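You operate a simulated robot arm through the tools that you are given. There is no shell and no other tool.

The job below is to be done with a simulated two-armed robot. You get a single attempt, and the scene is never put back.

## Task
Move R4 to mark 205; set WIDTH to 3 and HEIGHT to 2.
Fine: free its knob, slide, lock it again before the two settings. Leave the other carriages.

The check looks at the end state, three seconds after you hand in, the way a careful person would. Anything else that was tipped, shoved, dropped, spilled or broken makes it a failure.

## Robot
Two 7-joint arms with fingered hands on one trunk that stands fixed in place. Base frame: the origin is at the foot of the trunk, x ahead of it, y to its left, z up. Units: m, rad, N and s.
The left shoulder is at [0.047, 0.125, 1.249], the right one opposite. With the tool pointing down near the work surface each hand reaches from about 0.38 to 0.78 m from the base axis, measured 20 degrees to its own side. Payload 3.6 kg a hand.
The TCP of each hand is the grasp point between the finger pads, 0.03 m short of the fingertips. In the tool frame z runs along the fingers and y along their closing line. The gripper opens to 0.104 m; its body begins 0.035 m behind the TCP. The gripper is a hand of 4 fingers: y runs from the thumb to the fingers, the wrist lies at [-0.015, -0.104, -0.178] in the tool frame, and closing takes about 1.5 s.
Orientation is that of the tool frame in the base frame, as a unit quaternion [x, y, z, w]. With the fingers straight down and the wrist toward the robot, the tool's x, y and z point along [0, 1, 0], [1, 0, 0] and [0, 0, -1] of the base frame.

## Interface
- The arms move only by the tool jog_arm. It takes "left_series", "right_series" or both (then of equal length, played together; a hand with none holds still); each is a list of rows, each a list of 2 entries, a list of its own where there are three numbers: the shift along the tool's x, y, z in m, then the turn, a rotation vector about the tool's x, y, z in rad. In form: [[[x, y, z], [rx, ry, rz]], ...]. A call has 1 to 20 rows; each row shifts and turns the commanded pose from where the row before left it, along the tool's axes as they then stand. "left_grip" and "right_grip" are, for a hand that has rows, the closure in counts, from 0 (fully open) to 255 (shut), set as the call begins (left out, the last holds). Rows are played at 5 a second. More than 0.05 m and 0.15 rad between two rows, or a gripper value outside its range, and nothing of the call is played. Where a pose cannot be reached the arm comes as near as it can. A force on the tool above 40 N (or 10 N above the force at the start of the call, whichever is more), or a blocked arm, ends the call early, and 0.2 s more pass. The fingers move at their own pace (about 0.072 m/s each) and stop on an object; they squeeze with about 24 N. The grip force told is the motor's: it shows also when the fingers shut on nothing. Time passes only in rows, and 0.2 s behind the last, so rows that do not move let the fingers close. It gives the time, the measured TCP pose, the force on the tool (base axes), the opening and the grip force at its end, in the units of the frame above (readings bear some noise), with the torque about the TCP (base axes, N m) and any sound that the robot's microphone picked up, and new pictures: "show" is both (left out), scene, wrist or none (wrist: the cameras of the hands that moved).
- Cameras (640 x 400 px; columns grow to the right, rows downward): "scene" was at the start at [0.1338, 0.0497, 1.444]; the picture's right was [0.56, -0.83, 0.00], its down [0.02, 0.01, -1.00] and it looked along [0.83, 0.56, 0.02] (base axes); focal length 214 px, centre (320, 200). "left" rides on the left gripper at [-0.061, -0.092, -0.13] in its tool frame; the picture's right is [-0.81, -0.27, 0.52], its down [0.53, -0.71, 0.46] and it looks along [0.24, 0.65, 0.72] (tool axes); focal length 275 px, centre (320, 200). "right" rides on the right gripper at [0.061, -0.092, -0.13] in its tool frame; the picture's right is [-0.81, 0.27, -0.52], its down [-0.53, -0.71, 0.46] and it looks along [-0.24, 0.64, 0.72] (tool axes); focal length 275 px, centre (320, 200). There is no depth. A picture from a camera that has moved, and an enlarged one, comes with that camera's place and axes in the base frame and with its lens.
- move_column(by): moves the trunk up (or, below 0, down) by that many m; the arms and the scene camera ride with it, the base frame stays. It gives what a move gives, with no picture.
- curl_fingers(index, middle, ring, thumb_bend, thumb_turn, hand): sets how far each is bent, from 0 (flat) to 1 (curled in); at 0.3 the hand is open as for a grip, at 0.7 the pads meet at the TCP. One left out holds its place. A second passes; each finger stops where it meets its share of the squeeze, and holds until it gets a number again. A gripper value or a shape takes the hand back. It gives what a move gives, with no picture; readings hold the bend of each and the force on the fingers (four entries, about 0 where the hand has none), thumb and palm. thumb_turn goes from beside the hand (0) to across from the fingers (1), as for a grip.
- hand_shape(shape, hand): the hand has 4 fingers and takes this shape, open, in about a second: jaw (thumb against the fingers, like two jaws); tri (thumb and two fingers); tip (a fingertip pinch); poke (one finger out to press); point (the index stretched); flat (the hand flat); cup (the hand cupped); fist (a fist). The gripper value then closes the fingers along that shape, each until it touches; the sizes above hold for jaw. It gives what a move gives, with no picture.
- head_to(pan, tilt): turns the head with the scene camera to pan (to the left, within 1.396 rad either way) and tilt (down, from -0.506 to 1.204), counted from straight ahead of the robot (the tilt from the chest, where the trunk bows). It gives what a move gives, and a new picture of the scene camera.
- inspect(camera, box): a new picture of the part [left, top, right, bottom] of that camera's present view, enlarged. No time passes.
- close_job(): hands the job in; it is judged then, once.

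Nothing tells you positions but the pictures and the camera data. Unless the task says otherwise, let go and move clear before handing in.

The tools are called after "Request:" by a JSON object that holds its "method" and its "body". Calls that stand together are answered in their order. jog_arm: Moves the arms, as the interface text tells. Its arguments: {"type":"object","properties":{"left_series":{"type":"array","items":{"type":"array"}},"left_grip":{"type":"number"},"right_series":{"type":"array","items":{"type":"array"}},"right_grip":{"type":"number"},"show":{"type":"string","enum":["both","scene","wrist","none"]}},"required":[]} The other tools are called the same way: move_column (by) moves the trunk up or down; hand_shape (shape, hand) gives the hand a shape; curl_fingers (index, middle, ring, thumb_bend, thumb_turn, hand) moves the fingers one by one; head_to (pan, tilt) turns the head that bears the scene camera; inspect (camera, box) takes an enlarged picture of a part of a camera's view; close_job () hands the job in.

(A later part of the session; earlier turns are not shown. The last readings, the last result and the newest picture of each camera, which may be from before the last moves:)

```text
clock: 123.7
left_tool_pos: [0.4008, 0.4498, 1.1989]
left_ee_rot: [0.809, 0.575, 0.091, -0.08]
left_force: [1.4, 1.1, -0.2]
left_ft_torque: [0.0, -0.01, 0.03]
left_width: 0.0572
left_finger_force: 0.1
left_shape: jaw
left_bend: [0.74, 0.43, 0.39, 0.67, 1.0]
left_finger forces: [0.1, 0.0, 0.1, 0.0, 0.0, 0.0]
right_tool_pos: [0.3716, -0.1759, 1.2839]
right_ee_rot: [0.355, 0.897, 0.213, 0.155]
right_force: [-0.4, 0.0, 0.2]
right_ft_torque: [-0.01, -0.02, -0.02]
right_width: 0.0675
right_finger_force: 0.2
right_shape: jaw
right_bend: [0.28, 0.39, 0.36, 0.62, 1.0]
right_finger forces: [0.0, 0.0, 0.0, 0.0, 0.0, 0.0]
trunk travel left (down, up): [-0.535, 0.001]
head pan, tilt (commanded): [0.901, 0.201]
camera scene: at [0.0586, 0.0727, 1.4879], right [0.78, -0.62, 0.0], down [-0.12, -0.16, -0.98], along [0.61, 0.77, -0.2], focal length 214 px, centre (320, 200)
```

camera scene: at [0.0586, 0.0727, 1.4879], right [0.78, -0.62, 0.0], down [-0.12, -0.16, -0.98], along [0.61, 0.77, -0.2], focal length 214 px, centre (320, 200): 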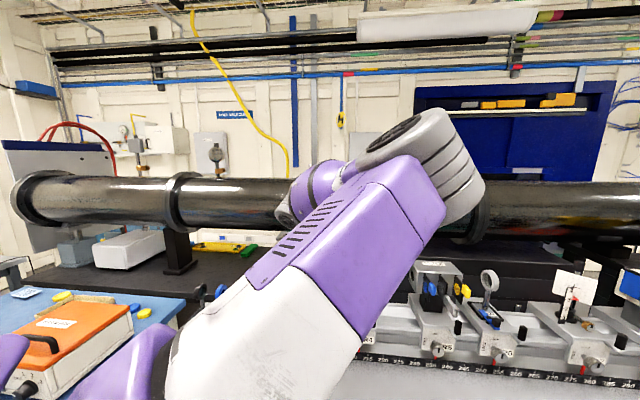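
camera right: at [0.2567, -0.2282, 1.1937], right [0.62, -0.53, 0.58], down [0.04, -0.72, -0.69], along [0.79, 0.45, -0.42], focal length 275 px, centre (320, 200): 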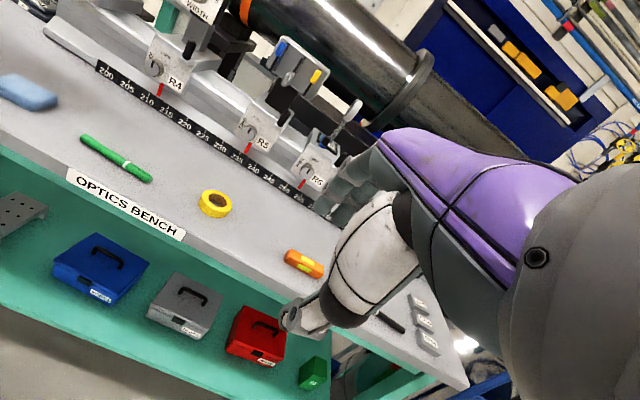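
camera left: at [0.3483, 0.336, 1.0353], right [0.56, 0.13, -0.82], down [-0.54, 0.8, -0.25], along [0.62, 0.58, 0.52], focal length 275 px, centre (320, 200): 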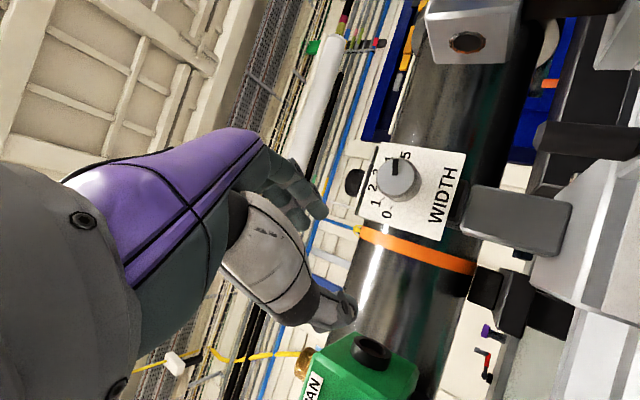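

Turning this way takes the elbow right instead. I recall that in the pointing pose near (0.43, 0.44, 1.22) a clockwise roll put the elbow nicely out to the left, so I'll return to that pose and repeat it.

Request:
{"method": "jog_arm", "body": {"left_series": [[[0, 0, 0], [0, 0, -0.14]], [[0, 0, 0], [0, 0, -0.14]], [[0, 0, 0], [0, 0, -0.14]], [[0, 0, 0], [0, 0, -0.14]], [[0, 0, 0], [0, 0, -0.14]], [[0, 0, 0], [0, 0, -0.14]], [[0, 0, 0], [0, 0, -0.14]], [[0, 0, 0], [0, 0, -0.14]], [[0, 0.01, 0], [-0.13, 0, 0]], [[0, 0.01, 0], [-0.13, 0, 0]], [[0, 0.01, 0], [-0.13, 0, 0]], [[0, 0, 0], [-0.13, 0, 0]], [[0, 0, 0], [-0.13, 0, 0]], [[0, 0, 0], [-0.13, 0, 0]], [[0, 0, 0], [-0.13, 0, 0]], [[0, 0, 0], [-0.13, 0, 0]], [[0, 0, 0], [0, 0, 0]]], "show": "none"}}

Request:
{"method": "head_to", "body": {"pan": 0.65, "tilt": 0.75}}

```text
clock: 127.3
left_tool_pos: [0.4204, 0.4684, 1.2099]
left_ee_rot: [0.339, 0.736, 0.56, 0.173]
left_force: [-0.3, -0.1, -0.3]
left_ft_torque: [0.04, 0.01, 0.0]
left_width: 0.0574
left_finger_force: 0.0
left_shape: jaw
left_bend: [0.74, 0.43, 0.39, 0.67, 1.0]
left_finger forces: [0.0, 0.0, 0.0, 0.1, 0.0, 0.1]
right_tool_pos: [0.372, -0.1741, 1.2835]
right_ee_rot: [0.355, 0.897, 0.213, 0.155]
right_force: [-0.2, 0.3, 0.2]
right_ft_torque: [-0.04, 0.0, -0.04]
right_width: 0.0676
right_finger_force: 0.1
right_shape: jaw
right_bend: [0.28, 0.39, 0.36, 0.62, 1.0]
right_finger forces: [0.0, 0.0, 0.0, 0.1, 0.0, 0.0]
trunk travel left (down, up): [-0.535, 0.001]
head pan, tilt (commanded): [0.901, 0.201]
```

```text
clock: 128.2
left_tool_pos: [0.4196, 0.4697, 1.2094]
left_ee_rot: [0.339, 0.736, 0.56, 0.172]
left_force: [0.6, 1.0, -0.3]
left_ft_torque: [0.04, 0.0, -0.01]
left_width: 0.0574
left_finger_force: 0.1
left_shape: jaw
left_bend: [0.74, 0.43, 0.39, 0.67, 1.0]
left_finger forces: [0.1, 0.0, 0.0, 0.0, 0.0, 0.0]
right_tool_pos: [0.3713, -0.1752, 1.2846]
right_ee_rot: [0.355, 0.897, 0.212, 0.154]
right_force: [0.4, -0.6, -0.9]
right_ft_torque: [0.0, 0.02, 0.01]
right_width: 0.0675
right_finger_force: 0.0
right_shape: jaw
right_bend: [0.28, 0.39, 0.36, 0.62, 1.0]
right_finger forces: [0.1, 0.0, 0.0, 0.0, 0.1, 0.1]
trunk travel left (down, up): [-0.535, 0.001]
head pan, tilt (commanded): [0.649, 0.75]
camera scene: at [0.067, 0.0501, 1.4383], right [0.61, -0.8, 0.0], down [-0.54, -0.41, -0.73], along [0.58, 0.44, -0.68], focal length 214 px, centre (320, 200)
```

scene: 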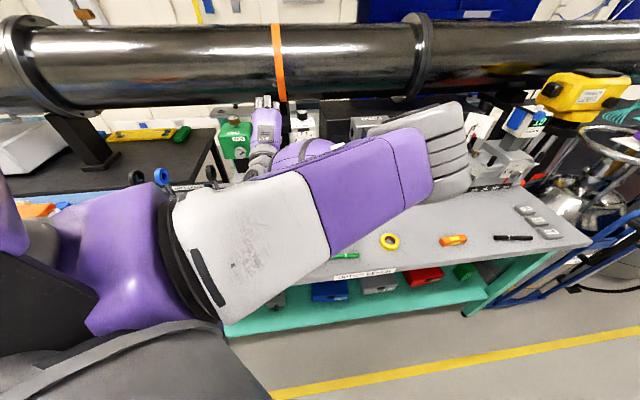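

The elbow is on the right with the hand pointing at the rail. A clockwise roll should carry the elbow from right, through down, to the left, so I'll roll to about +55°.

Request:
{"method": "jog_arm", "body": {"left_series": [[[0, 0, 0], [0.004, 0.03, 0.128]], [[0, 0, 0], [0.004, 0.03, 0.128]], [[0, 0, 0], [0.004, 0.03, 0.128]], [[0, 0, 0], [0.004, 0.03, 0.128]], [[0, 0, 0], [0.004, 0.03, 0.128]], [[0, 0, 0], [0.004, 0.03, 0.128]], [[0, 0, 0], [0.004, 0.03, 0.128]], [[0, 0, 0], [0, 0, 0]]], "show": "scene"}}

```text
clock: 130.1
left_tool_pos: [0.4206, 0.4703, 1.2094]
left_ee_rot: [0.569, 0.537, 0.6, -0.168]
left_force: [-0.2, -0.4, -0.6]
left_ft_torque: [0.0, 0.0, -0.01]
left_width: 0.0569
left_finger_force: 0.0
left_shape: jaw
left_bend: [0.74, 0.43, 0.39, 0.67, 1.0]
left_finger forces: [0.0, 0.1, 0.1, 0.0, 0.0, 0.0]
right_tool_pos: [0.3715, -0.1747, 1.2836]
right_ee_rot: [0.356, 0.897, 0.212, 0.155]
right_force: [0.1, 0.2, -0.5]
right_ft_torque: [-0.03, 0.03, 0.01]
right_width: 0.0677
right_finger_force: 0.1
right_shape: jaw
right_bend: [0.28, 0.39, 0.36, 0.62, 1.0]
right_finger forces: [0.0, 0.0, 0.1, 0.0, 0.0, 0.1]
trunk travel left (down, up): [-0.535, 0.001]
head pan, tilt (commanded): [0.649, 0.75]
camera scene: at [0.0671, 0.05, 1.4382], right [0.6, -0.8, 0.0], down [-0.54, -0.41, -0.73], along [0.58, 0.44, -0.68], focal length 214 px, centre (320, 200)
```

scene: 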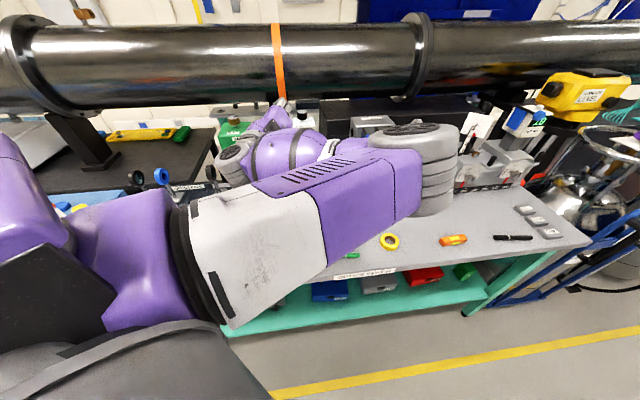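

In this elbow-right posture the hand rolls freely without the elbow moving. I'll roll back toward upright and try descending to the knob in this posture.

Request:
{"method": "jog_arm", "body": {"left_series": [[[0, 0, 0], [-0.004, -0.03, -0.128]], [[0, 0, 0], [-0.004, -0.03, -0.128]], [[0, 0, 0], [-0.004, -0.03, -0.128]], [[0, 0, 0], [-0.004, -0.03, -0.128]], [[0, 0, 0], [-0.004, -0.03, -0.128]], [[-0.0195, -0.0319, 0.0042], [0, 0, 0]], [[-0.0195, -0.0319, 0.0042], [0, 0, 0]], [[-0.0195, -0.0319, 0.0042], [0, 0, 0]], [[-0.0195, -0.0319, 0.0042], [0, 0, 0]], [[-0.0195, -0.0319, 0.0042], [0, 0, 0]], [[0, 0, 0], [0, 0, 0]]], "show": "scene"}}

```text
clock: 132.4
left_tool_pos: [0.4183, 0.4241, 1.0258]
left_ee_rot: [0.414, 0.694, 0.584, 0.076]
left_force: [-0.6, 0.5, -0.4]
left_ft_torque: [0.01, 0.02, 0.0]
left_width: 0.057
left_finger_force: 0.0
left_shape: jaw
left_bend: [0.74, 0.43, 0.39, 0.67, 1.0]
left_finger forces: [0.1, 0.1, 0.0, 0.0, 0.0, 0.0]
right_tool_pos: [0.371, -0.1763, 1.2848]
right_ee_rot: [0.355, 0.898, 0.212, 0.154]
right_force: [0.2, 0.4, 1.4]
right_ft_torque: [-0.01, -0.02, 0.0]
right_width: 0.0676
right_finger_force: 0.0
right_shape: jaw
right_bend: [0.28, 0.39, 0.36, 0.62, 1.0]
right_finger forces: [0.0, 0.0, 0.0, 0.0, 0.0, 0.0]
trunk travel left (down, up): [-0.535, 0.001]
head pan, tilt (commanded): [0.649, 0.75]
camera scene: at [0.067, 0.05, 1.4383], right [0.6, -0.8, 0.0], down [-0.54, -0.41, -0.73], along [0.58, 0.44, -0.68], focal length 214 px, centre (320, 200)
```

scene: 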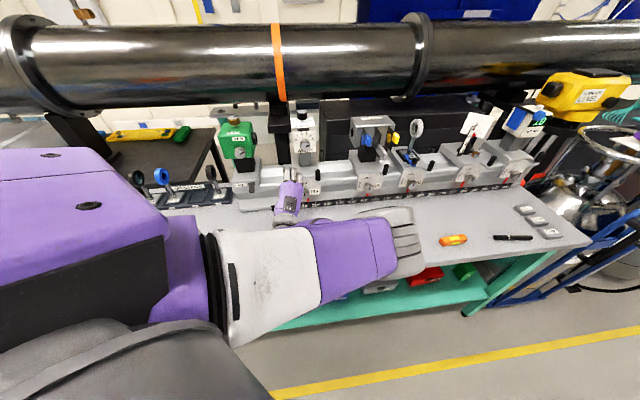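

The hand descended freely to (0.418, 0.424, 1.026) with the elbow clear on the right. I'll continue down to the knob's height, about 6 cm in front of it.

Request:
{"method": "jog_arm", "body": {"left_series": [[[-0.0189, -0.0177, 0.0084], [0, 0, 0]], [[-0.0189, -0.0177, 0.0084], [0, 0, 0]], [[-0.0189, -0.0177, 0.0084], [0, 0, 0]], [[-0.0189, -0.0177, 0.0084], [0, 0, 0]], [[0, 0, 0], [0, 0, 0]]], "show": "both"}}

Request:
{"method": "inspect", "body": {"camera": "right", "box": [0, 0, 320, 200]}}

Request:
{"method": "inspect", "body": {"camera": "scene", "box": [240, 120, 360, 240]}}

```text
clock: 133.7
left_tool_pos: [0.4499, 0.4033, 0.9331]
left_ee_rot: [0.414, 0.694, 0.584, 0.075]
left_force: [1.0, 0.1, 0.4]
left_ft_torque: [0.0, 0.02, -0.01]
left_width: 0.0573
left_finger_force: 0.0
left_shape: jaw
left_bend: [0.74, 0.43, 0.39, 0.67, 1.0]
left_finger forces: [0.0, 0.0, 0.0, 0.0, 0.0, 0.1]
left hand out of reach, approached as far as the arm can: row 4
right_tool_pos: [0.3718, -0.1763, 1.2846]
right_ee_rot: [0.355, 0.897, 0.213, 0.155]
right_force: [0.1, -0.4, -0.9]
right_ft_torque: [-0.03, -0.04, -0.01]
right_width: 0.0678
right_finger_force: 0.0
right_shape: jaw
right_bend: [0.28, 0.39, 0.36, 0.62, 1.0]
right_finger forces: [0.0, 0.0, 0.0, 0.1, 0.0, 0.0]
trunk travel left (down, up): [-0.535, 0.001]
head pan, tilt (commanded): [0.649, 0.75]
camera scene: at [0.067, 0.05, 1.4383], right [0.6, -0.8, 0.0], down [-0.54, -0.41, -0.73], along [0.58, 0.44, -0.68], focal length 214 px, centre (320, 200)
camera left: at [0.3687, 0.2666, 0.8718], right [0.69, -0.14, -0.71], down [-0.42, 0.71, -0.56], along [0.58, 0.69, 0.43], focal length 275 px, centre (320, 200)
```

scene: 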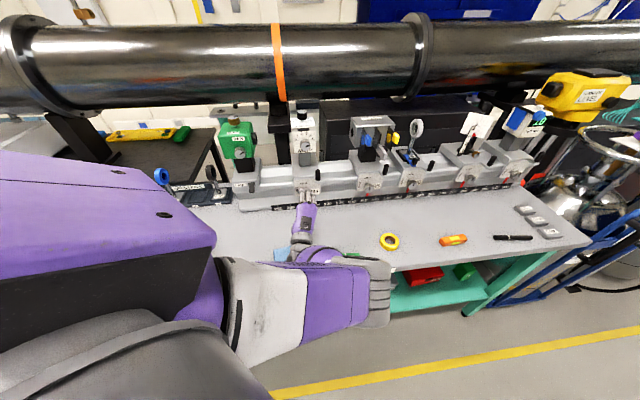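
left: 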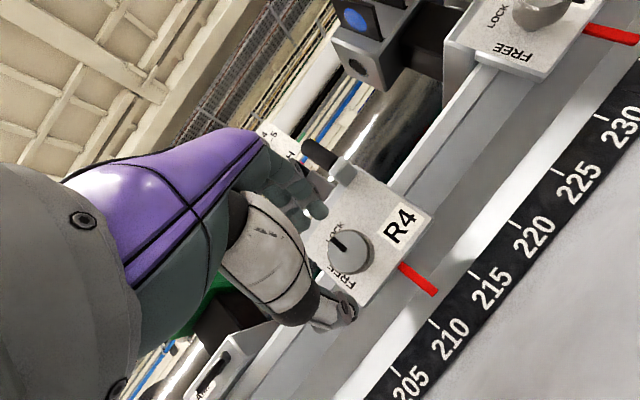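

```text
2.00 times, centred on (160, 100) of right
camera zoom: at [0.2191, -0.2273, 1.3437], right [0.5, -0.53, 0.68], down [0.16, -0.72, -0.67], along [0.85, 0.45, -0.28], focal length 551 px, centre (640, 400)
```

zoom: 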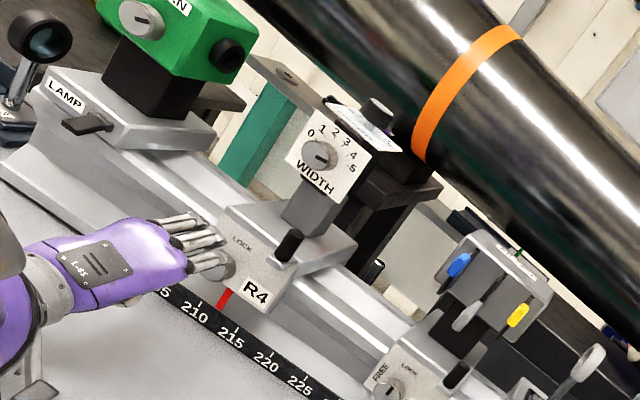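

```text
3.33 times, centred on (300, 180) of scene
camera zoom: at [0.067, 0.05, 1.4383], right [0.6, -0.8, 0.0], down [-0.54, -0.41, -0.73], along [0.58, 0.44, -0.68], focal length 715 px, centre (387, 267)
```

zoom: 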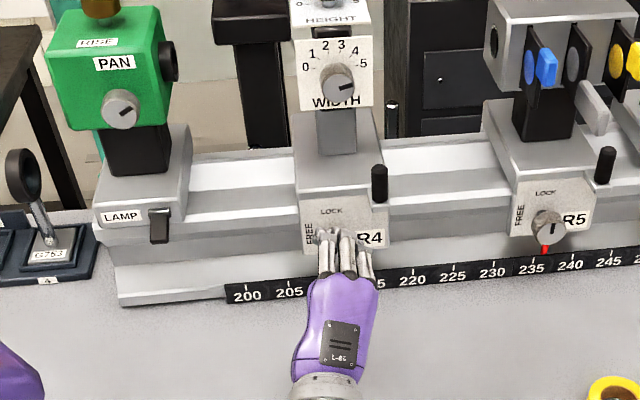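

The left hand is now right in front of the lock knob with clear views from all cameras. I'll zoom in on the knob in the left camera to align precisely.

Request:
{"method": "inspect", "body": {"camera": "left", "box": [270, 170, 450, 330]}}

Request:
{"method": "inspect", "body": {"camera": "right", "box": [50, 90, 150, 170]}}

```text
2.50 times, centred on (360, 250) of left
camera zoom: at [0.3687, 0.2666, 0.8718], right [0.69, -0.14, -0.71], down [-0.42, 0.71, -0.56], along [0.58, 0.69, 0.43], focal length 688 px, centre (220, 75)
```

zoom: 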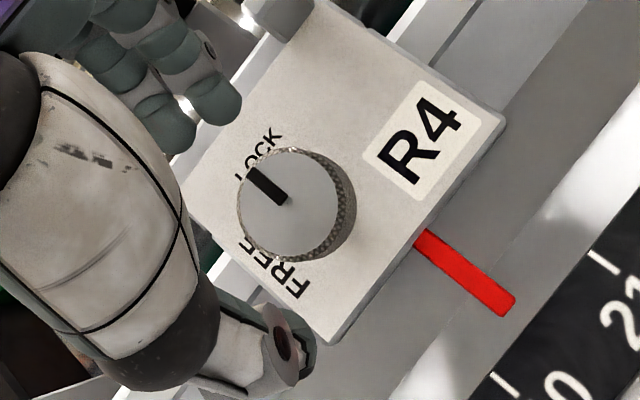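

```text
5.00 times, centred on (100, 130) of right
camera zoom: at [0.2191, -0.2273, 1.3437], right [0.5, -0.53, 0.68], down [0.16, -0.72, -0.67], along [0.85, 0.45, -0.28], focal length 1376 px, centre (1420, 550)
```

zoom: 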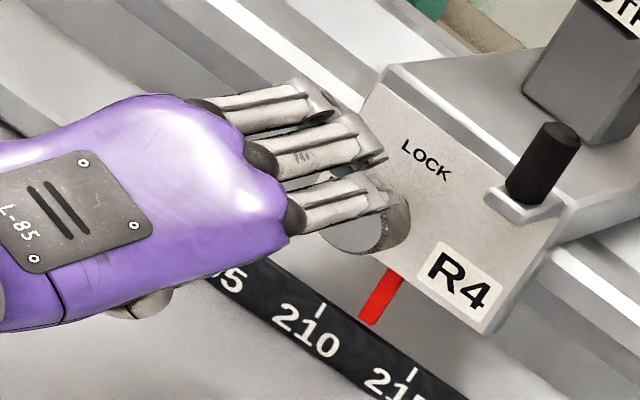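

The knob axis is only about 7 mm off the grasp centre, and the skirt is about 2.6 cm behind the knob face. I'll centre the hand on the axis and advance slowly, stopping with the grasp point about 1.4 cm in front of the knob face so the fingertips stay clear of the skirt.

Request:
{"method": "jog_arm", "body": {"left_series": [[[-0.0053, -0.0051, 0.0019], [0, 0, 0]], [[0.0003, 0.0036, 0.0107], [0, 0, 0]], [[0.0003, 0.0036, 0.0107], [0, 0, 0]], [[0.0003, 0.0036, 0.0107], [0, 0, 0]], [[0, 0, 0], [0, 0, 0]]], "show": "wrist"}}

Request:
{"method": "inspect", "body": {"camera": "left", "box": [250, 160, 430, 340]}}

Request:
{"method": "inspect", "body": {"camera": "right", "box": [50, 90, 150, 170]}}

```text
clock: 134.8
left_tool_pos: [0.457, 0.4119, 0.9339]
left_ee_rot: [0.414, 0.694, 0.583, 0.076]
left_force: [-0.4, -0.7, -0.8]
left_ft_torque: [0.0, -0.02, 0.0]
left_width: 0.0573
left_finger_force: 0.0
left_shape: jaw
left_bend: [0.74, 0.43, 0.39, 0.67, 1.0]
left_finger forces: [0.0, 0.1, 0.0, 0.0, 0.0, 0.0]
left hand out of reach, approached as far as the arm can: row 1, 3, 4
right_tool_pos: [0.3717, -0.1757, 1.2833]
right_ee_rot: [0.355, 0.897, 0.212, 0.155]
right_force: [0.4, -0.3, 0.4]
right_ft_torque: [0.04, 0.0, -0.02]
right_width: 0.0673
right_finger_force: 0.0
right_shape: jaw
right_bend: [0.28, 0.39, 0.36, 0.62, 1.0]
right_finger forces: [0.0, 0.1, 0.0, 0.0, 0.1, 0.0]
trunk travel left (down, up): [-0.535, 0.001]
head pan, tilt (commanded): [0.649, 0.75]
camera left: at [0.3756, 0.2752, 0.8724], right [0.69, -0.15, -0.71], down [-0.42, 0.71, -0.56], along [0.58, 0.69, 0.43], focal length 275 px, centre (320, 200)
```

left: 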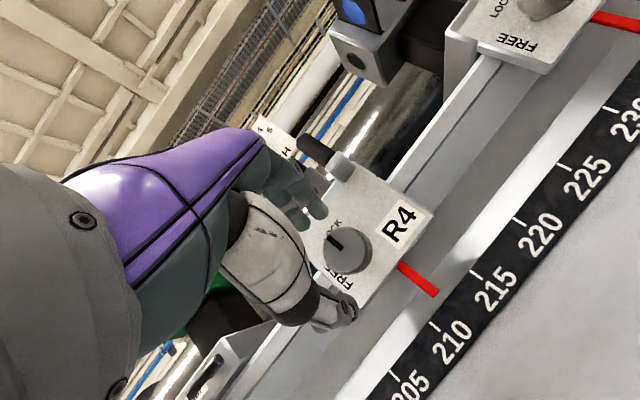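

```text
2.22 times, centred on (340, 250) of left
camera zoom: at [0.3756, 0.2752, 0.8724], right [0.69, -0.15, -0.71], down [-0.42, 0.71, -0.56], along [0.58, 0.69, 0.43], focal length 612 px, centre (276, 89)
```

zoom: 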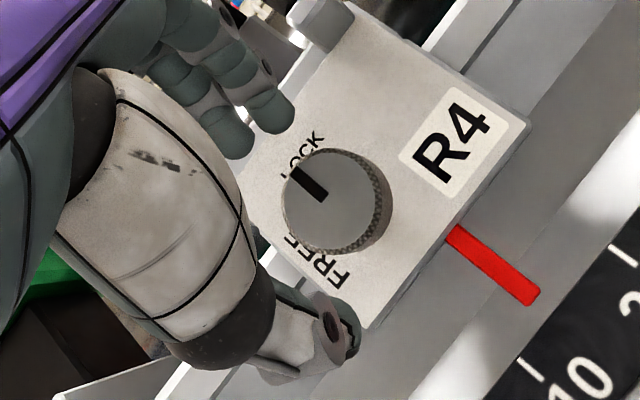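

```text
5.00 times, centred on (100, 130) of right
camera zoom: at [0.2192, -0.2273, 1.3436], right [0.5, -0.53, 0.68], down [0.16, -0.72, -0.67], along [0.85, 0.45, -0.28], focal length 1376 px, centre (1420, 550)
```

zoom: 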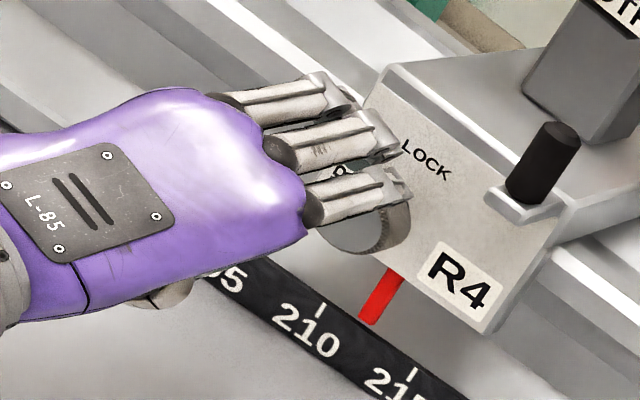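

The arm is at a joint limit about 1 cm too high. Lowering the trunk by 7 cm while first raising the hand by the same amount should give it more freedom at the knob.

Request:
{"method": "jog_arm", "body": {"left_series": [[[0.0131, 0.029, -0.0154], [0, 0, 0]], [[0.0131, 0.029, -0.0154], [0, 0, 0]], [[0, 0, 0], [0, 0, 0]]], "show": "none"}}

Request:
{"method": "move_column", "body": {"by": -0.07}}

Request:
{"method": "inspect", "body": {"camera": "right", "box": [0, 0, 320, 200]}}

Request:
{"method": "inspect", "body": {"camera": "scene", "box": [0, 0, 640, 400]}}

```text
clock: 135.7
left_tool_pos: [0.4499, 0.4041, 1.0035]
left_ee_rot: [0.415, 0.694, 0.584, 0.076]
left_force: [0.2, -0.3, -0.6]
left_ft_torque: [-0.03, -0.01, 0.02]
left_width: 0.057
left_finger_force: 0.0
left_shape: jaw
left_bend: [0.74, 0.43, 0.39, 0.67, 1.0]
left_finger forces: [0.0, 0.0, 0.0, 0.0, 0.0, 0.0]
right_tool_pos: [0.371, -0.1749, 1.2832]
right_ee_rot: [0.355, 0.897, 0.212, 0.154]
right_force: [0.3, 0.8, 0.4]
right_ft_torque: [0.03, 0.02, 0.0]
right_width: 0.0672
right_finger_force: 0.1
right_shape: jaw
right_bend: [0.28, 0.39, 0.36, 0.62, 1.0]
right_finger forces: [0.0, 0.0, 0.0, 0.0, 0.0, 0.0]
trunk travel left (down, up): [-0.535, 0.001]
head pan, tilt (commanded): [0.649, 0.75]
```

```text
clock: 136.7
left_tool_pos: [0.4507, 0.405, 0.9339]
left_ee_rot: [0.413, 0.694, 0.584, 0.076]
left_force: [0.1, 0.5, 0.4]
left_ft_torque: [0.0, -0.01, 0.01]
left_width: 0.0572
left_finger_force: 0.1
left_shape: jaw
left_bend: [0.74, 0.43, 0.39, 0.67, 1.0]
left_finger forces: [0.0, 0.0, 0.1, 0.0, 0.0, 0.1]
right_tool_pos: [0.3759, -0.1753, 1.2051]
right_ee_rot: [0.358, 0.899, 0.208, 0.141]
right_force: [-0.4, -0.2, -0.9]
right_ft_torque: [-0.02, 0.01, 0.03]
right_width: 0.0677
right_finger_force: 0.1
right_shape: jaw
right_bend: [0.28, 0.39, 0.36, 0.62, 1.0]
right_finger forces: [0.1, 0.0, 0.0, 0.1, 0.0, 0.1]
trunk travel left (down, up): [-0.465, 0.071]
head pan, tilt (commanded): [0.649, 0.75]
```

```text
2.00 times, centred on (160, 100) of right
camera zoom: at [0.2259, -0.2282, 1.2685], right [0.52, -0.53, 0.67], down [0.14, -0.72, -0.68], along [0.84, 0.45, -0.3], focal length 551 px, centre (640, 400)
```

zoom: 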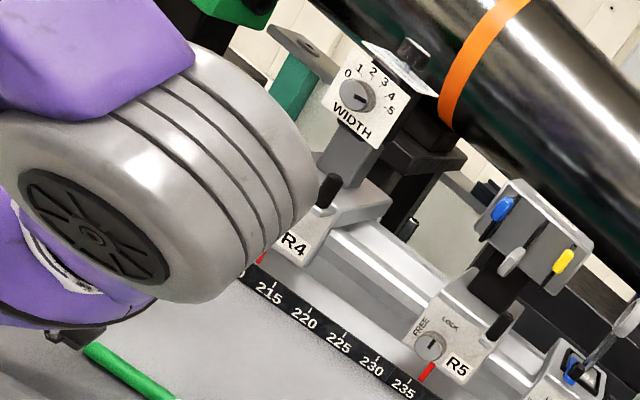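

```text
1.00 times, centred on (320, 200) of scene (not enlarged: the box is as wide or as high as the picture)
camera zoom: at [0.1319, 0.05, 1.3621], right [0.6, -0.8, 0.0], down [-0.54, -0.41, -0.73], along [0.58, 0.44, -0.68], focal length 214 px, centre (320, 200)
```

zoom: 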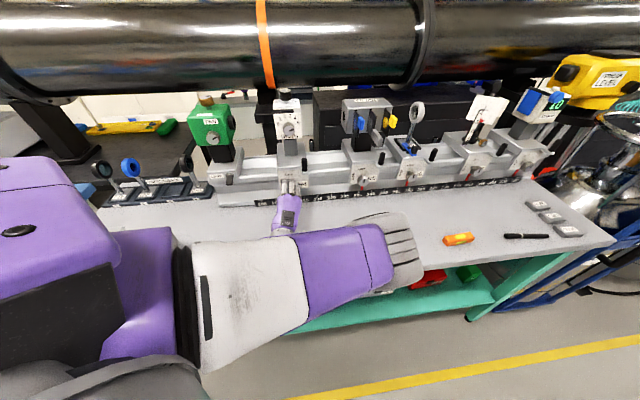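

The hand is held in place with the trunk lower, so the arm has more room. I'll centre on the knob axis again and advance.

Request:
{"method": "jog_arm", "body": {"left_series": [[[-0.0053, -0.0049, 0.0019], [0, 0, 0]], [[0.0003, 0.0036, 0.0107], [0, 0, 0]], [[0.0003, 0.0036, 0.0107], [0, 0, 0]], [[0.0003, 0.0036, 0.0107], [0, 0, 0]], [[0, 0, 0], [0, 0, 0]]], "show": "wrist"}}

Request:
{"method": "inspect", "body": {"camera": "left", "box": [250, 160, 430, 340]}}

Request:
{"method": "inspect", "body": {"camera": "scene", "box": [240, 150, 340, 230]}}

```text
clock: 137.9
left_tool_pos: [0.4757, 0.426, 0.9254]
left_ee_rot: [0.414, 0.694, 0.583, 0.076]
left_force: [0.2, -0.1, 0.0]
left_ft_torque: [0.0, 0.0, -0.02]
left_width: 0.0573
left_finger_force: 0.0
left_shape: jaw
left_bend: [0.74, 0.43, 0.39, 0.67, 1.0]
left_finger forces: [0.0, 0.0, 0.0, 0.0, 0.0, 0.0]
right_tool_pos: [0.376, -0.1756, 1.2037]
right_ee_rot: [0.358, 0.899, 0.207, 0.141]
right_force: [-0.3, -0.2, 0.7]
right_ft_torque: [-0.02, 0.04, 0.01]
right_width: 0.0677
right_finger_force: 0.0
right_shape: jaw
right_bend: [0.28, 0.39, 0.36, 0.62, 1.0]
right_finger forces: [0.0, 0.0, 0.0, 0.0, 0.0, 0.1]
trunk travel left (down, up): [-0.465, 0.071]
head pan, tilt (commanded): [0.649, 0.75]
camera left: at [0.3951, 0.2908, 0.8638], right [0.69, -0.14, -0.71], down [-0.42, 0.71, -0.56], along [0.58, 0.69, 0.43], focal length 275 px, centre (320, 200)
```

left: 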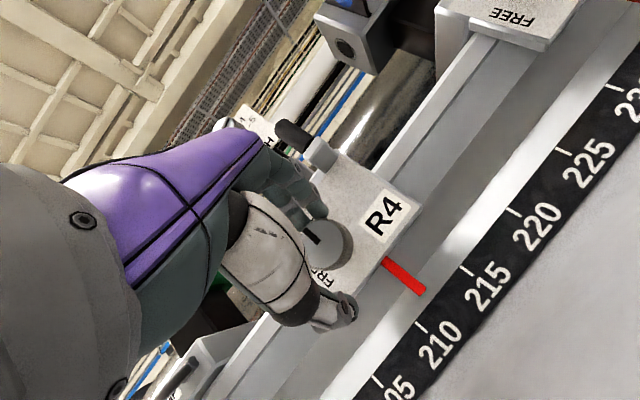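

```text
2.22 times, centred on (340, 250) of left
camera zoom: at [0.3951, 0.2908, 0.8638], right [0.69, -0.14, -0.71], down [-0.42, 0.71, -0.56], along [0.58, 0.69, 0.43], focal length 612 px, centre (276, 89)
```

zoom: 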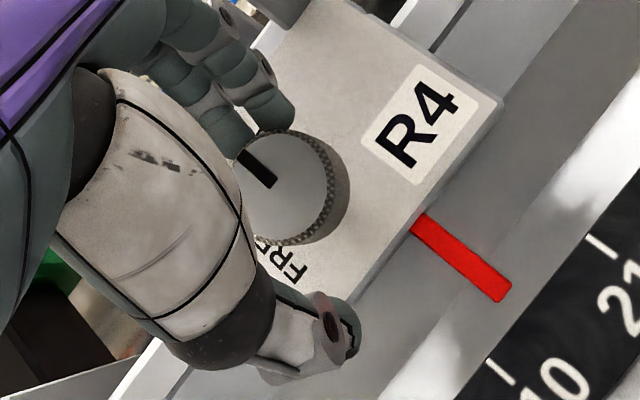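

```text
5.00 times, centred on (290, 190) of scene
camera zoom: at [0.132, 0.05, 1.3621], right [0.6, -0.8, 0.0], down [-0.54, -0.41, -0.73], along [0.58, 0.44, -0.68], focal length 1072 px, centre (470, 250)
```

zoom: 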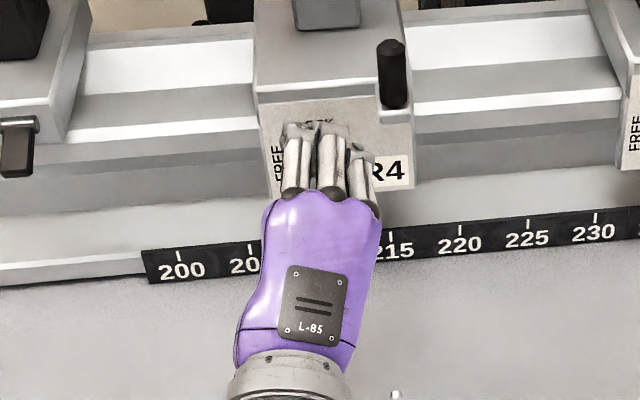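

The hand is centred on the knob axis to within 2 mm, 2.6 cm in front of the face. I'll advance one more centimetre and close the fingers on the knob.

Request:
{"method": "jog_arm", "body": {"left_series": [[[0.0002, 0.0032, 0.0095], [0, 0, 0]], [[0, 0, 0], [0, 0, 0]]], "show": "none"}}

Request:
{"method": "jog_arm", "body": {"left_series": [[[0, 0, 0], [0, 0, 0]], [[0, 0, 0], [0, 0, 0]], [[0, 0, 0], [0, 0, 0]], [[0, 0, 0], [0, 0, 0]], [[0, 0, 0], [0, 0, 0]], [[0, 0, 0], [0, 0, 0]], [[0, 0, 0], [0, 0, 0]]], "left_grip": 230, "show": "wrist"}}

Request:
{"method": "inspect", "body": {"camera": "left", "box": [250, 160, 430, 340]}}

Request:
{"method": "inspect", "body": {"camera": "scene", "box": [240, 150, 340, 230]}}

```text
clock: 138.5
left_tool_pos: [0.4845, 0.4334, 0.9258]
left_ee_rot: [0.413, 0.694, 0.585, 0.076]
left_force: [0.2, 0.3, -0.6]
left_ft_torque: [0.01, 0.01, 0.02]
left_width: 0.0574
left_finger_force: 0.1
left_shape: jaw
left_bend: [0.74, 0.43, 0.39, 0.67, 1.0]
left_finger forces: [0.1, 0.1, 0.1, 0.1, 0.0, 0.0]
right_tool_pos: [0.3762, -0.1758, 1.2049]
right_ee_rot: [0.358, 0.899, 0.207, 0.142]
right_force: [0.3, 0.6, -0.4]
right_ft_torque: [-0.02, 0.0, 0.01]
right_width: 0.0673
right_finger_force: 0.1
right_shape: jaw
right_bend: [0.28, 0.39, 0.36, 0.62, 1.0]
right_finger forces: [0.0, 0.0, 0.0, 0.0, 0.1, 0.1]
trunk travel left (down, up): [-0.465, 0.071]
head pan, tilt (commanded): [0.649, 0.75]
```

```text
clock: 140.1
left_tool_pos: [0.4832, 0.4349, 0.9263]
left_ee_rot: [0.414, 0.694, 0.584, 0.075]
left_force: [8.3, 8.0, 8.6]
left_ft_torque: [0.21, -0.23, -0.02]
left_width: 0.0301
left_finger_force: 24.0
left_shape: jaw
left_bend: [0.73, 0.51, 0.57, 0.76, 1.0]
left_finger forces: [17.5, 10.2, 0.1, 0.0, 18.0, 0.1]
right_tool_pos: [0.377, -0.1745, 1.2037]
right_ee_rot: [0.359, 0.899, 0.207, 0.141]
right_force: [-0.8, 0.0, -0.7]
right_ft_torque: [0.01, -0.02, -0.02]
right_width: 0.0675
right_finger_force: 0.1
right_shape: jaw
right_bend: [0.28, 0.39, 0.36, 0.62, 1.0]
right_finger forces: [0.0, 0.0, 0.1, 0.0, 0.1, 0.0]
trunk travel left (down, up): [-0.465, 0.071]
head pan, tilt (commanded): [0.649, 0.75]
camera left: at [0.4025, 0.2985, 0.8644], right [0.69, -0.14, -0.71], down [-0.42, 0.71, -0.56], along [0.58, 0.69, 0.43], focal length 275 px, centre (320, 200)
```

left: 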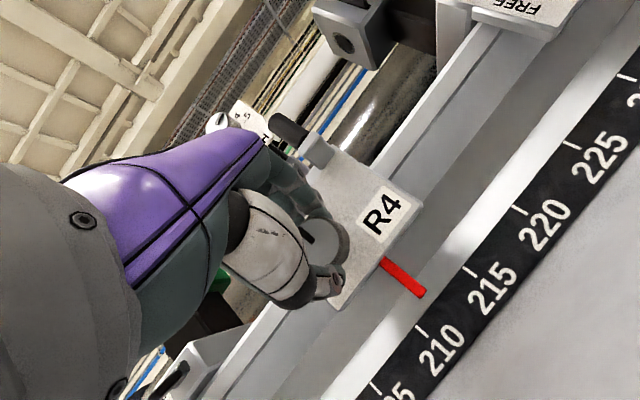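

```text
2.22 times, centred on (340, 250) of left
camera zoom: at [0.4025, 0.2985, 0.8644], right [0.69, -0.14, -0.71], down [-0.42, 0.71, -0.56], along [0.58, 0.69, 0.43], focal length 612 px, centre (276, 89)
```

zoom: 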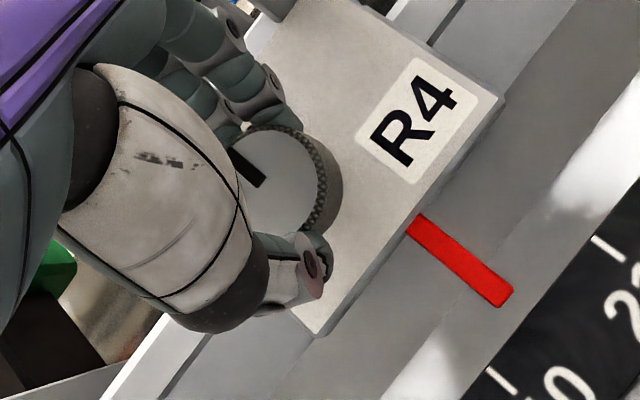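

```text
5.00 times, centred on (290, 190) of scene
camera zoom: at [0.1324, 0.0504, 1.3621], right [0.6, -0.8, 0.0], down [-0.54, -0.41, -0.73], along [0.58, 0.44, -0.68], focal length 1072 px, centre (470, 250)
```

zoom: 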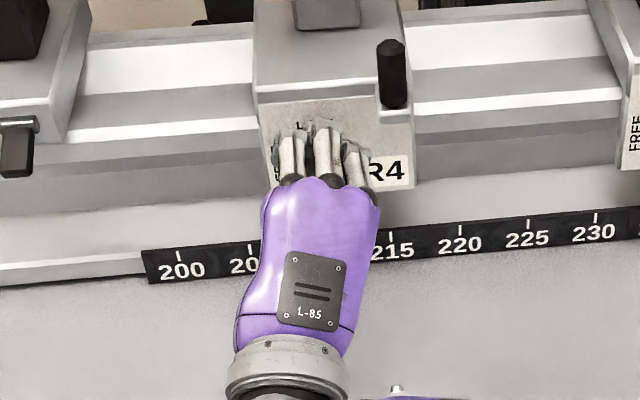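

The knob is gripped firmly between the index and middle fingers and the thumb. I'll turn it counter-clockwise in stages, starting with about 45°.

Request:
{"method": "jog_arm", "body": {"left_series": [[[0, 0, 0], [-0.0022, -0.0322, -0.0946]], [[0, 0, 0], [-0.0022, -0.0322, -0.0946]], [[0, 0, 0], [-0.0022, -0.0322, -0.0946]], [[0, 0, 0], [-0.0022, -0.0322, -0.0946]], [[0, 0, 0], [-0.0022, -0.0322, -0.0946]], [[0, 0, 0], [-0.0022, -0.0322, -0.0946]], [[0, 0, 0], [-0.0022, -0.0322, -0.0946]], [[0, 0, 0], [-0.0022, -0.0322, -0.0946]], [[0, 0, 0], [0, 0, 0]]], "show": "wrist"}}

Request:
{"method": "inspect", "body": {"camera": "left", "box": [250, 160, 430, 340]}}

Request:
{"method": "inspect", "body": {"camera": "scene", "box": [240, 150, 340, 230]}}

```text
clock: 142.1
left_tool_pos: [0.4835, 0.4343, 0.9256]
left_ee_rot: [0.197, 0.778, 0.463, 0.375]
left_force: [6.0, 8.7, 2.0]
left_ft_torque: [0.12, -0.09, 0.08]
left_width: 0.0291
left_finger_force: 23.7
left_shape: jaw
left_bend: [0.73, 0.51, 0.57, 0.75, 1.0]
left_finger forces: [17.0, 8.4, 0.1, 0.0, 19.9, 0.1]
right_tool_pos: [0.3775, -0.1738, 1.2044]
right_ee_rot: [0.358, 0.899, 0.207, 0.142]
right_force: [0.5, -0.9, 0.1]
right_ft_torque: [-0.02, 0.04, 0.01]
right_width: 0.0675
right_finger_force: 0.0
right_shape: jaw
right_bend: [0.28, 0.39, 0.36, 0.62, 1.0]
right_finger forces: [0.0, 0.1, 0.1, 0.1, 0.0, 0.1]
trunk travel left (down, up): [-0.465, 0.071]
head pan, tilt (commanded): [0.649, 0.75]
camera left: at [0.4269, 0.2745, 0.9094], right [0.93, -0.37, -0.06], down [0.04, 0.26, -0.97], along [0.37, 0.89, 0.25], focal length 275 px, centre (320, 200)
```

left: 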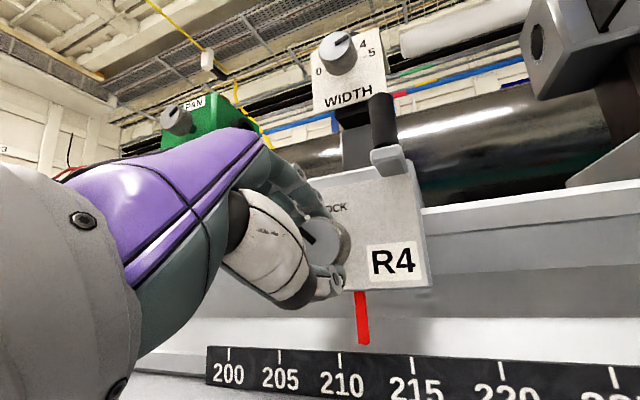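

```text
2.22 times, centred on (340, 250) of left
camera zoom: at [0.4269, 0.2745, 0.9094], right [0.93, -0.37, -0.06], down [0.04, 0.26, -0.97], along [0.37, 0.89, 0.25], focal length 612 px, centre (276, 89)
```

zoom: 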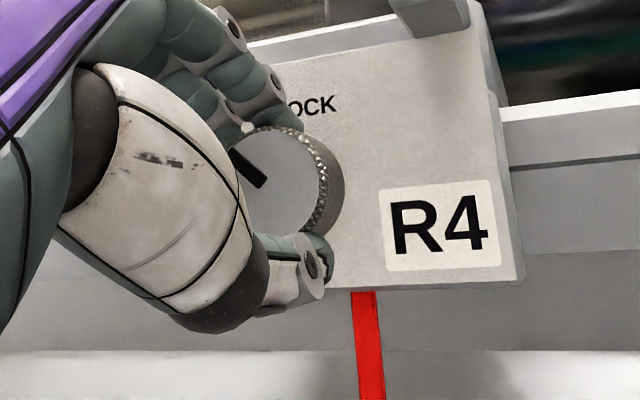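

```text
5.00 times, centred on (290, 190) of scene
camera zoom: at [0.1326, 0.0511, 1.362], right [0.6, -0.8, 0.0], down [-0.54, -0.41, -0.73], along [0.58, 0.44, -0.68], focal length 1072 px, centre (470, 250)
```

zoom: 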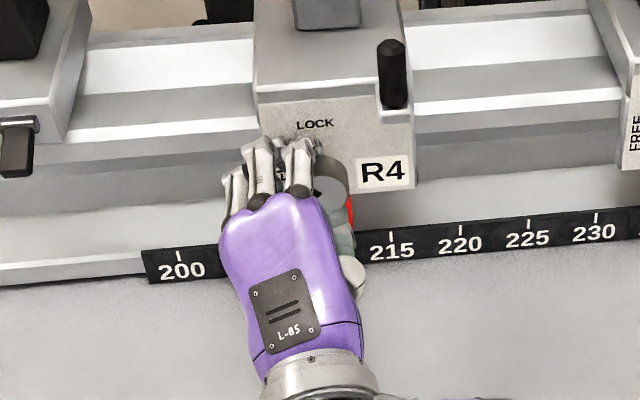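

The knob turned about 46° with the hand, with no slip. I'll turn the remaining 45° to FREE.

Request:
{"method": "jog_arm", "body": {"left_series": [[[0, 0, 0], [-0.0022, -0.0322, -0.0946]], [[0, 0, 0], [-0.0022, -0.0322, -0.0946]], [[0, 0, 0], [-0.0022, -0.0322, -0.0946]], [[0, 0, 0], [-0.0022, -0.0322, -0.0946]], [[0, 0, 0], [-0.0022, -0.0322, -0.0946]], [[0, 0, 0], [-0.0022, -0.0322, -0.0946]], [[0, 0, 0], [-0.0022, -0.0322, -0.0946]], [[0, 0, 0], [-0.0022, -0.0322, -0.0946]], [[0, 0, 0], [0, 0, 0]]], "show": "wrist"}}

Request:
{"method": "inspect", "body": {"camera": "left", "box": [250, 160, 430, 340]}}

Request:
{"method": "inspect", "body": {"camera": "scene", "box": [240, 150, 340, 230]}}

```text
clock: 144.1
left_tool_pos: [0.4837, 0.434, 0.9245]
left_ee_rot: [-0.05, 0.738, 0.271, 0.615]
left_force: [5.8, 4.8, -3.1]
left_ft_torque: [0.0, 0.03, 0.08]
left_width: 0.0293
left_finger_force: 24.5
left_shape: jaw
left_bend: [0.73, 0.52, 0.57, 0.75, 1.0]
left_finger forces: [14.9, 8.3, 0.0, 0.0, 22.3, 0.1]
right_tool_pos: [0.3784, -0.1747, 1.203]
right_ee_rot: [0.358, 0.899, 0.208, 0.14]
right_force: [-0.1, -0.3, 0.1]
right_ft_torque: [-0.03, -0.05, -0.02]
right_width: 0.0676
right_finger_force: 0.0
right_shape: jaw
right_bend: [0.28, 0.39, 0.36, 0.62, 1.0]
right_finger forces: [0.1, 0.0, 0.0, 0.0, 0.0, 0.0]
trunk travel left (down, up): [-0.465, 0.071]
head pan, tilt (commanded): [0.649, 0.75]
camera left: at [0.4212, 0.2806, 0.9655], right [0.76, -0.21, 0.62], down [0.57, -0.26, -0.78], along [0.32, 0.94, -0.08], focal length 275 px, centre (320, 200)
```

left: 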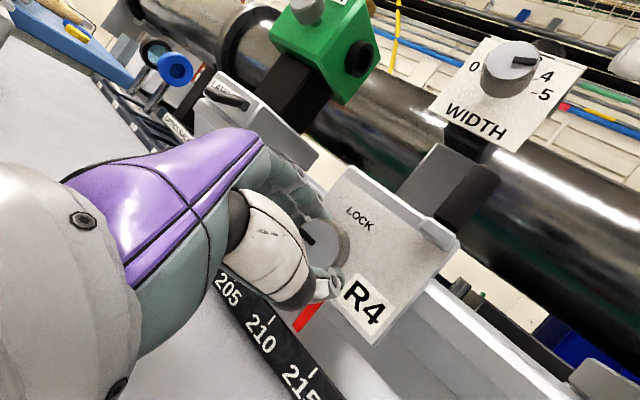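

```text
2.22 times, centred on (340, 250) of left
camera zoom: at [0.4212, 0.2806, 0.9655], right [0.76, -0.21, 0.62], down [0.57, -0.26, -0.78], along [0.32, 0.94, -0.08], focal length 612 px, centre (276, 89)
```

zoom: 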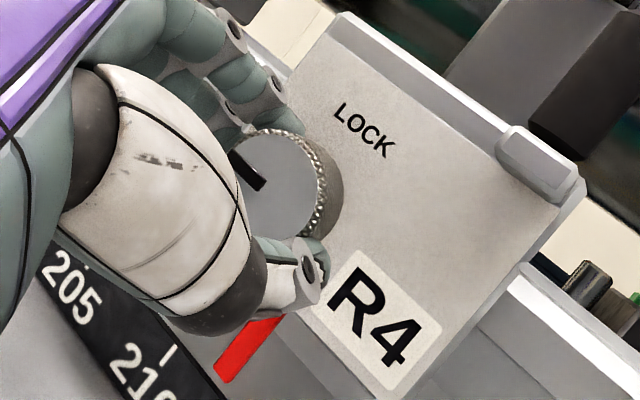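

```text
5.00 times, centred on (290, 190) of scene
camera zoom: at [0.133, 0.0508, 1.3619], right [0.6, -0.8, 0.0], down [-0.54, -0.41, -0.73], along [0.58, 0.44, -0.68], focal length 1072 px, centre (470, 250)
```

zoom: 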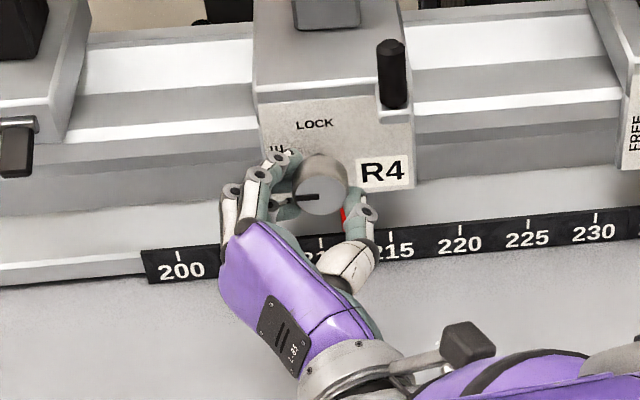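

The mark on the lock knob now points at FREE. Keeping hold of the knob, I'll slide the carriage left along the rail, starting with 3 cm to check that it moves freely.

Request:
{"method": "jog_arm", "body": {"left_series": [[[0.00175, 0.00442, -0.00153], [0, 0, 0]], [[0.0035, 0.00884, -0.00306], [0, 0, 0]], [[0.0035, 0.00884, -0.00306], [0, 0, 0]], [[0.00175, 0.00442, -0.00153], [0, 0, 0]], [[0, 0, 0], [0, 0, 0]]], "show": "wrist"}}

Request:
{"method": "inspect", "body": {"camera": "scene", "box": [230, 150, 330, 230]}}

```text
clock: 145.3
left_tool_pos: [0.4626, 0.4555, 0.9258]
left_ee_rot: [-0.05, 0.739, 0.271, 0.615]
left_force: [9.1, 5.4, -2.9]
left_ft_torque: [0.02, 0.06, 0.04]
left_width: 0.0293
left_finger_force: 24.4
left_shape: jaw
left_bend: [0.73, 0.52, 0.57, 0.75, 1.0]
left_finger forces: [14.8, 8.1, 0.1, 0.1, 22.6, 0.0]
right_tool_pos: [0.3786, -0.1747, 1.2039]
right_ee_rot: [0.358, 0.9, 0.207, 0.14]
right_force: [-0.1, 0.4, -0.5]
right_ft_torque: [-0.03, 0.02, 0.0]
right_width: 0.0677
right_finger_force: 0.2
right_shape: jaw
right_bend: [0.28, 0.39, 0.36, 0.62, 1.0]
right_finger forces: [0.0, 0.1, 0.0, 0.1, 0.0, 0.0]
trunk travel left (down, up): [-0.465, 0.071]
head pan, tilt (commanded): [0.649, 0.75]
camera left: at [0.4004, 0.3015, 0.9657], right [0.76, -0.21, 0.61], down [0.56, -0.26, -0.79], along [0.32, 0.94, -0.08], focal length 275 px, centre (320, 200)
```

left: 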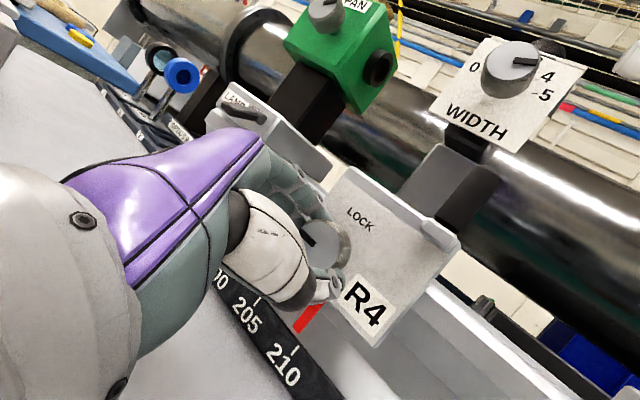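

```text
5.00 times, centred on (280, 190) of scene
camera zoom: at [0.1334, 0.0509, 1.3619], right [0.6, -0.8, 0.0], down [-0.54, -0.41, -0.73], along [0.58, 0.44, -0.68], focal length 1072 px, centre (520, 250)
```

zoom: 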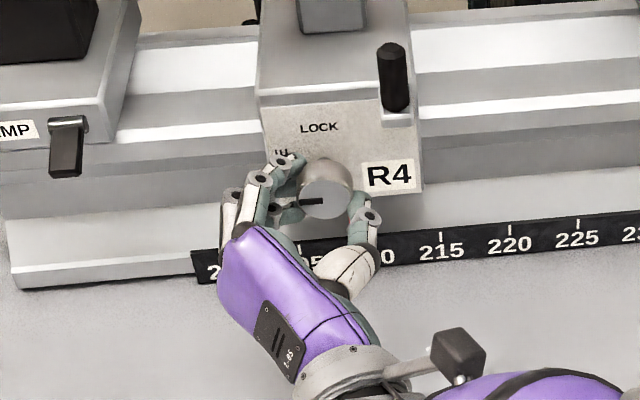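

The carriage slid smoothly about 3 cm with low force. I'll slide another 3 cm, and then measure before the last adjustment.

Request:
{"method": "jog_arm", "body": {"left_series": [[[0.00175, 0.00442, -0.00153], [0, 0, 0]], [[0.0035, 0.00884, -0.00306], [0, 0, 0]], [[0.0035, 0.00884, -0.00306], [0, 0, 0]], [[0.00175, 0.00442, -0.00153], [0, 0, 0]], [[0, 0, 0], [0, 0, 0]]], "show": "wrist"}}

Request:
{"method": "inspect", "body": {"camera": "scene", "box": [220, 150, 320, 230]}}

Request:
{"method": "inspect", "body": {"camera": "left", "box": [210, 230, 370, 390]}}

```text
clock: 146.5
left_tool_pos: [0.4427, 0.4764, 0.9255]
left_ee_rot: [-0.049, 0.739, 0.271, 0.615]
left_force: [8.2, 4.4, -3.7]
left_ft_torque: [-0.01, 0.04, -0.02]
left_width: 0.029
left_finger_force: 23.8
left_shape: jaw
left_bend: [0.73, 0.52, 0.57, 0.75, 1.0]
left_finger forces: [14.9, 7.9, 0.1, 0.0, 22.4, 0.0]
right_tool_pos: [0.3772, -0.1755, 1.2036]
right_ee_rot: [0.359, 0.899, 0.207, 0.141]
right_force: [0.7, 0.9, -1.0]
right_ft_torque: [-0.02, 0.0, -0.03]
right_width: 0.0675
right_finger_force: 0.0
right_shape: jaw
right_bend: [0.28, 0.39, 0.36, 0.62, 1.0]
right_finger forces: [0.1, 0.0, 0.0, 0.1, 0.0, 0.0]
trunk travel left (down, up): [-0.465, 0.071]
head pan, tilt (commanded): [0.649, 0.75]
camera left: at [0.3791, 0.3228, 0.9657], right [0.76, -0.21, 0.62], down [0.57, -0.26, -0.78], along [0.32, 0.94, -0.08], focal length 275 px, centre (320, 200)
```

left: 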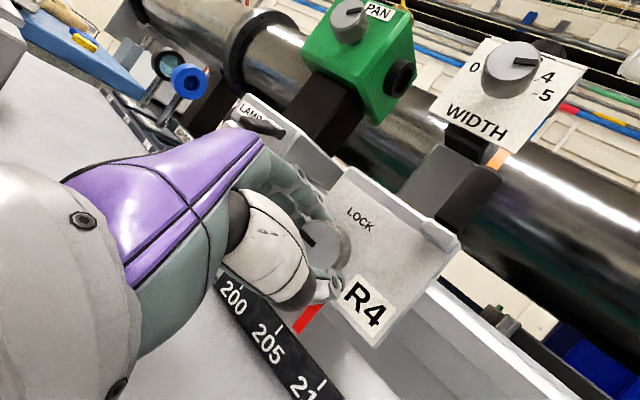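

```text
5.00 times, centred on (270, 190) of scene
camera zoom: at [0.1332, 0.0508, 1.3619], right [0.6, -0.8, 0.0], down [-0.54, -0.41, -0.73], along [0.58, 0.44, -0.68], focal length 1072 px, centre (570, 250)
```

zoom: 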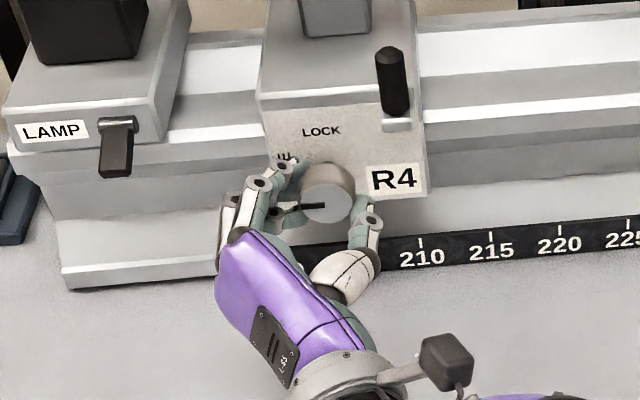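

```text
2.50 times, centred on (290, 310) of left
camera zoom: at [0.3791, 0.3228, 0.9657], right [0.76, -0.21, 0.62], down [0.57, -0.26, -0.78], along [0.32, 0.94, -0.08], focal length 688 px, centre (395, -75)
```

zoom: 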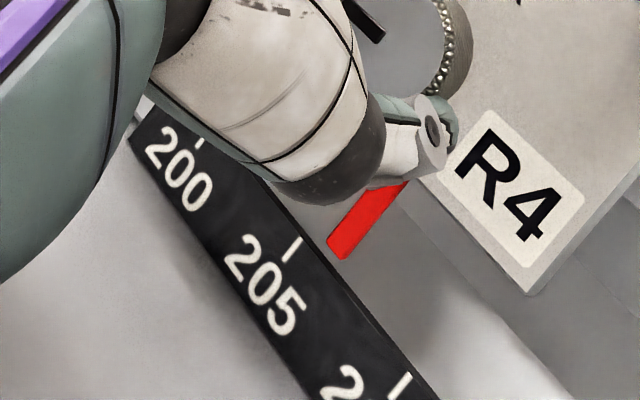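

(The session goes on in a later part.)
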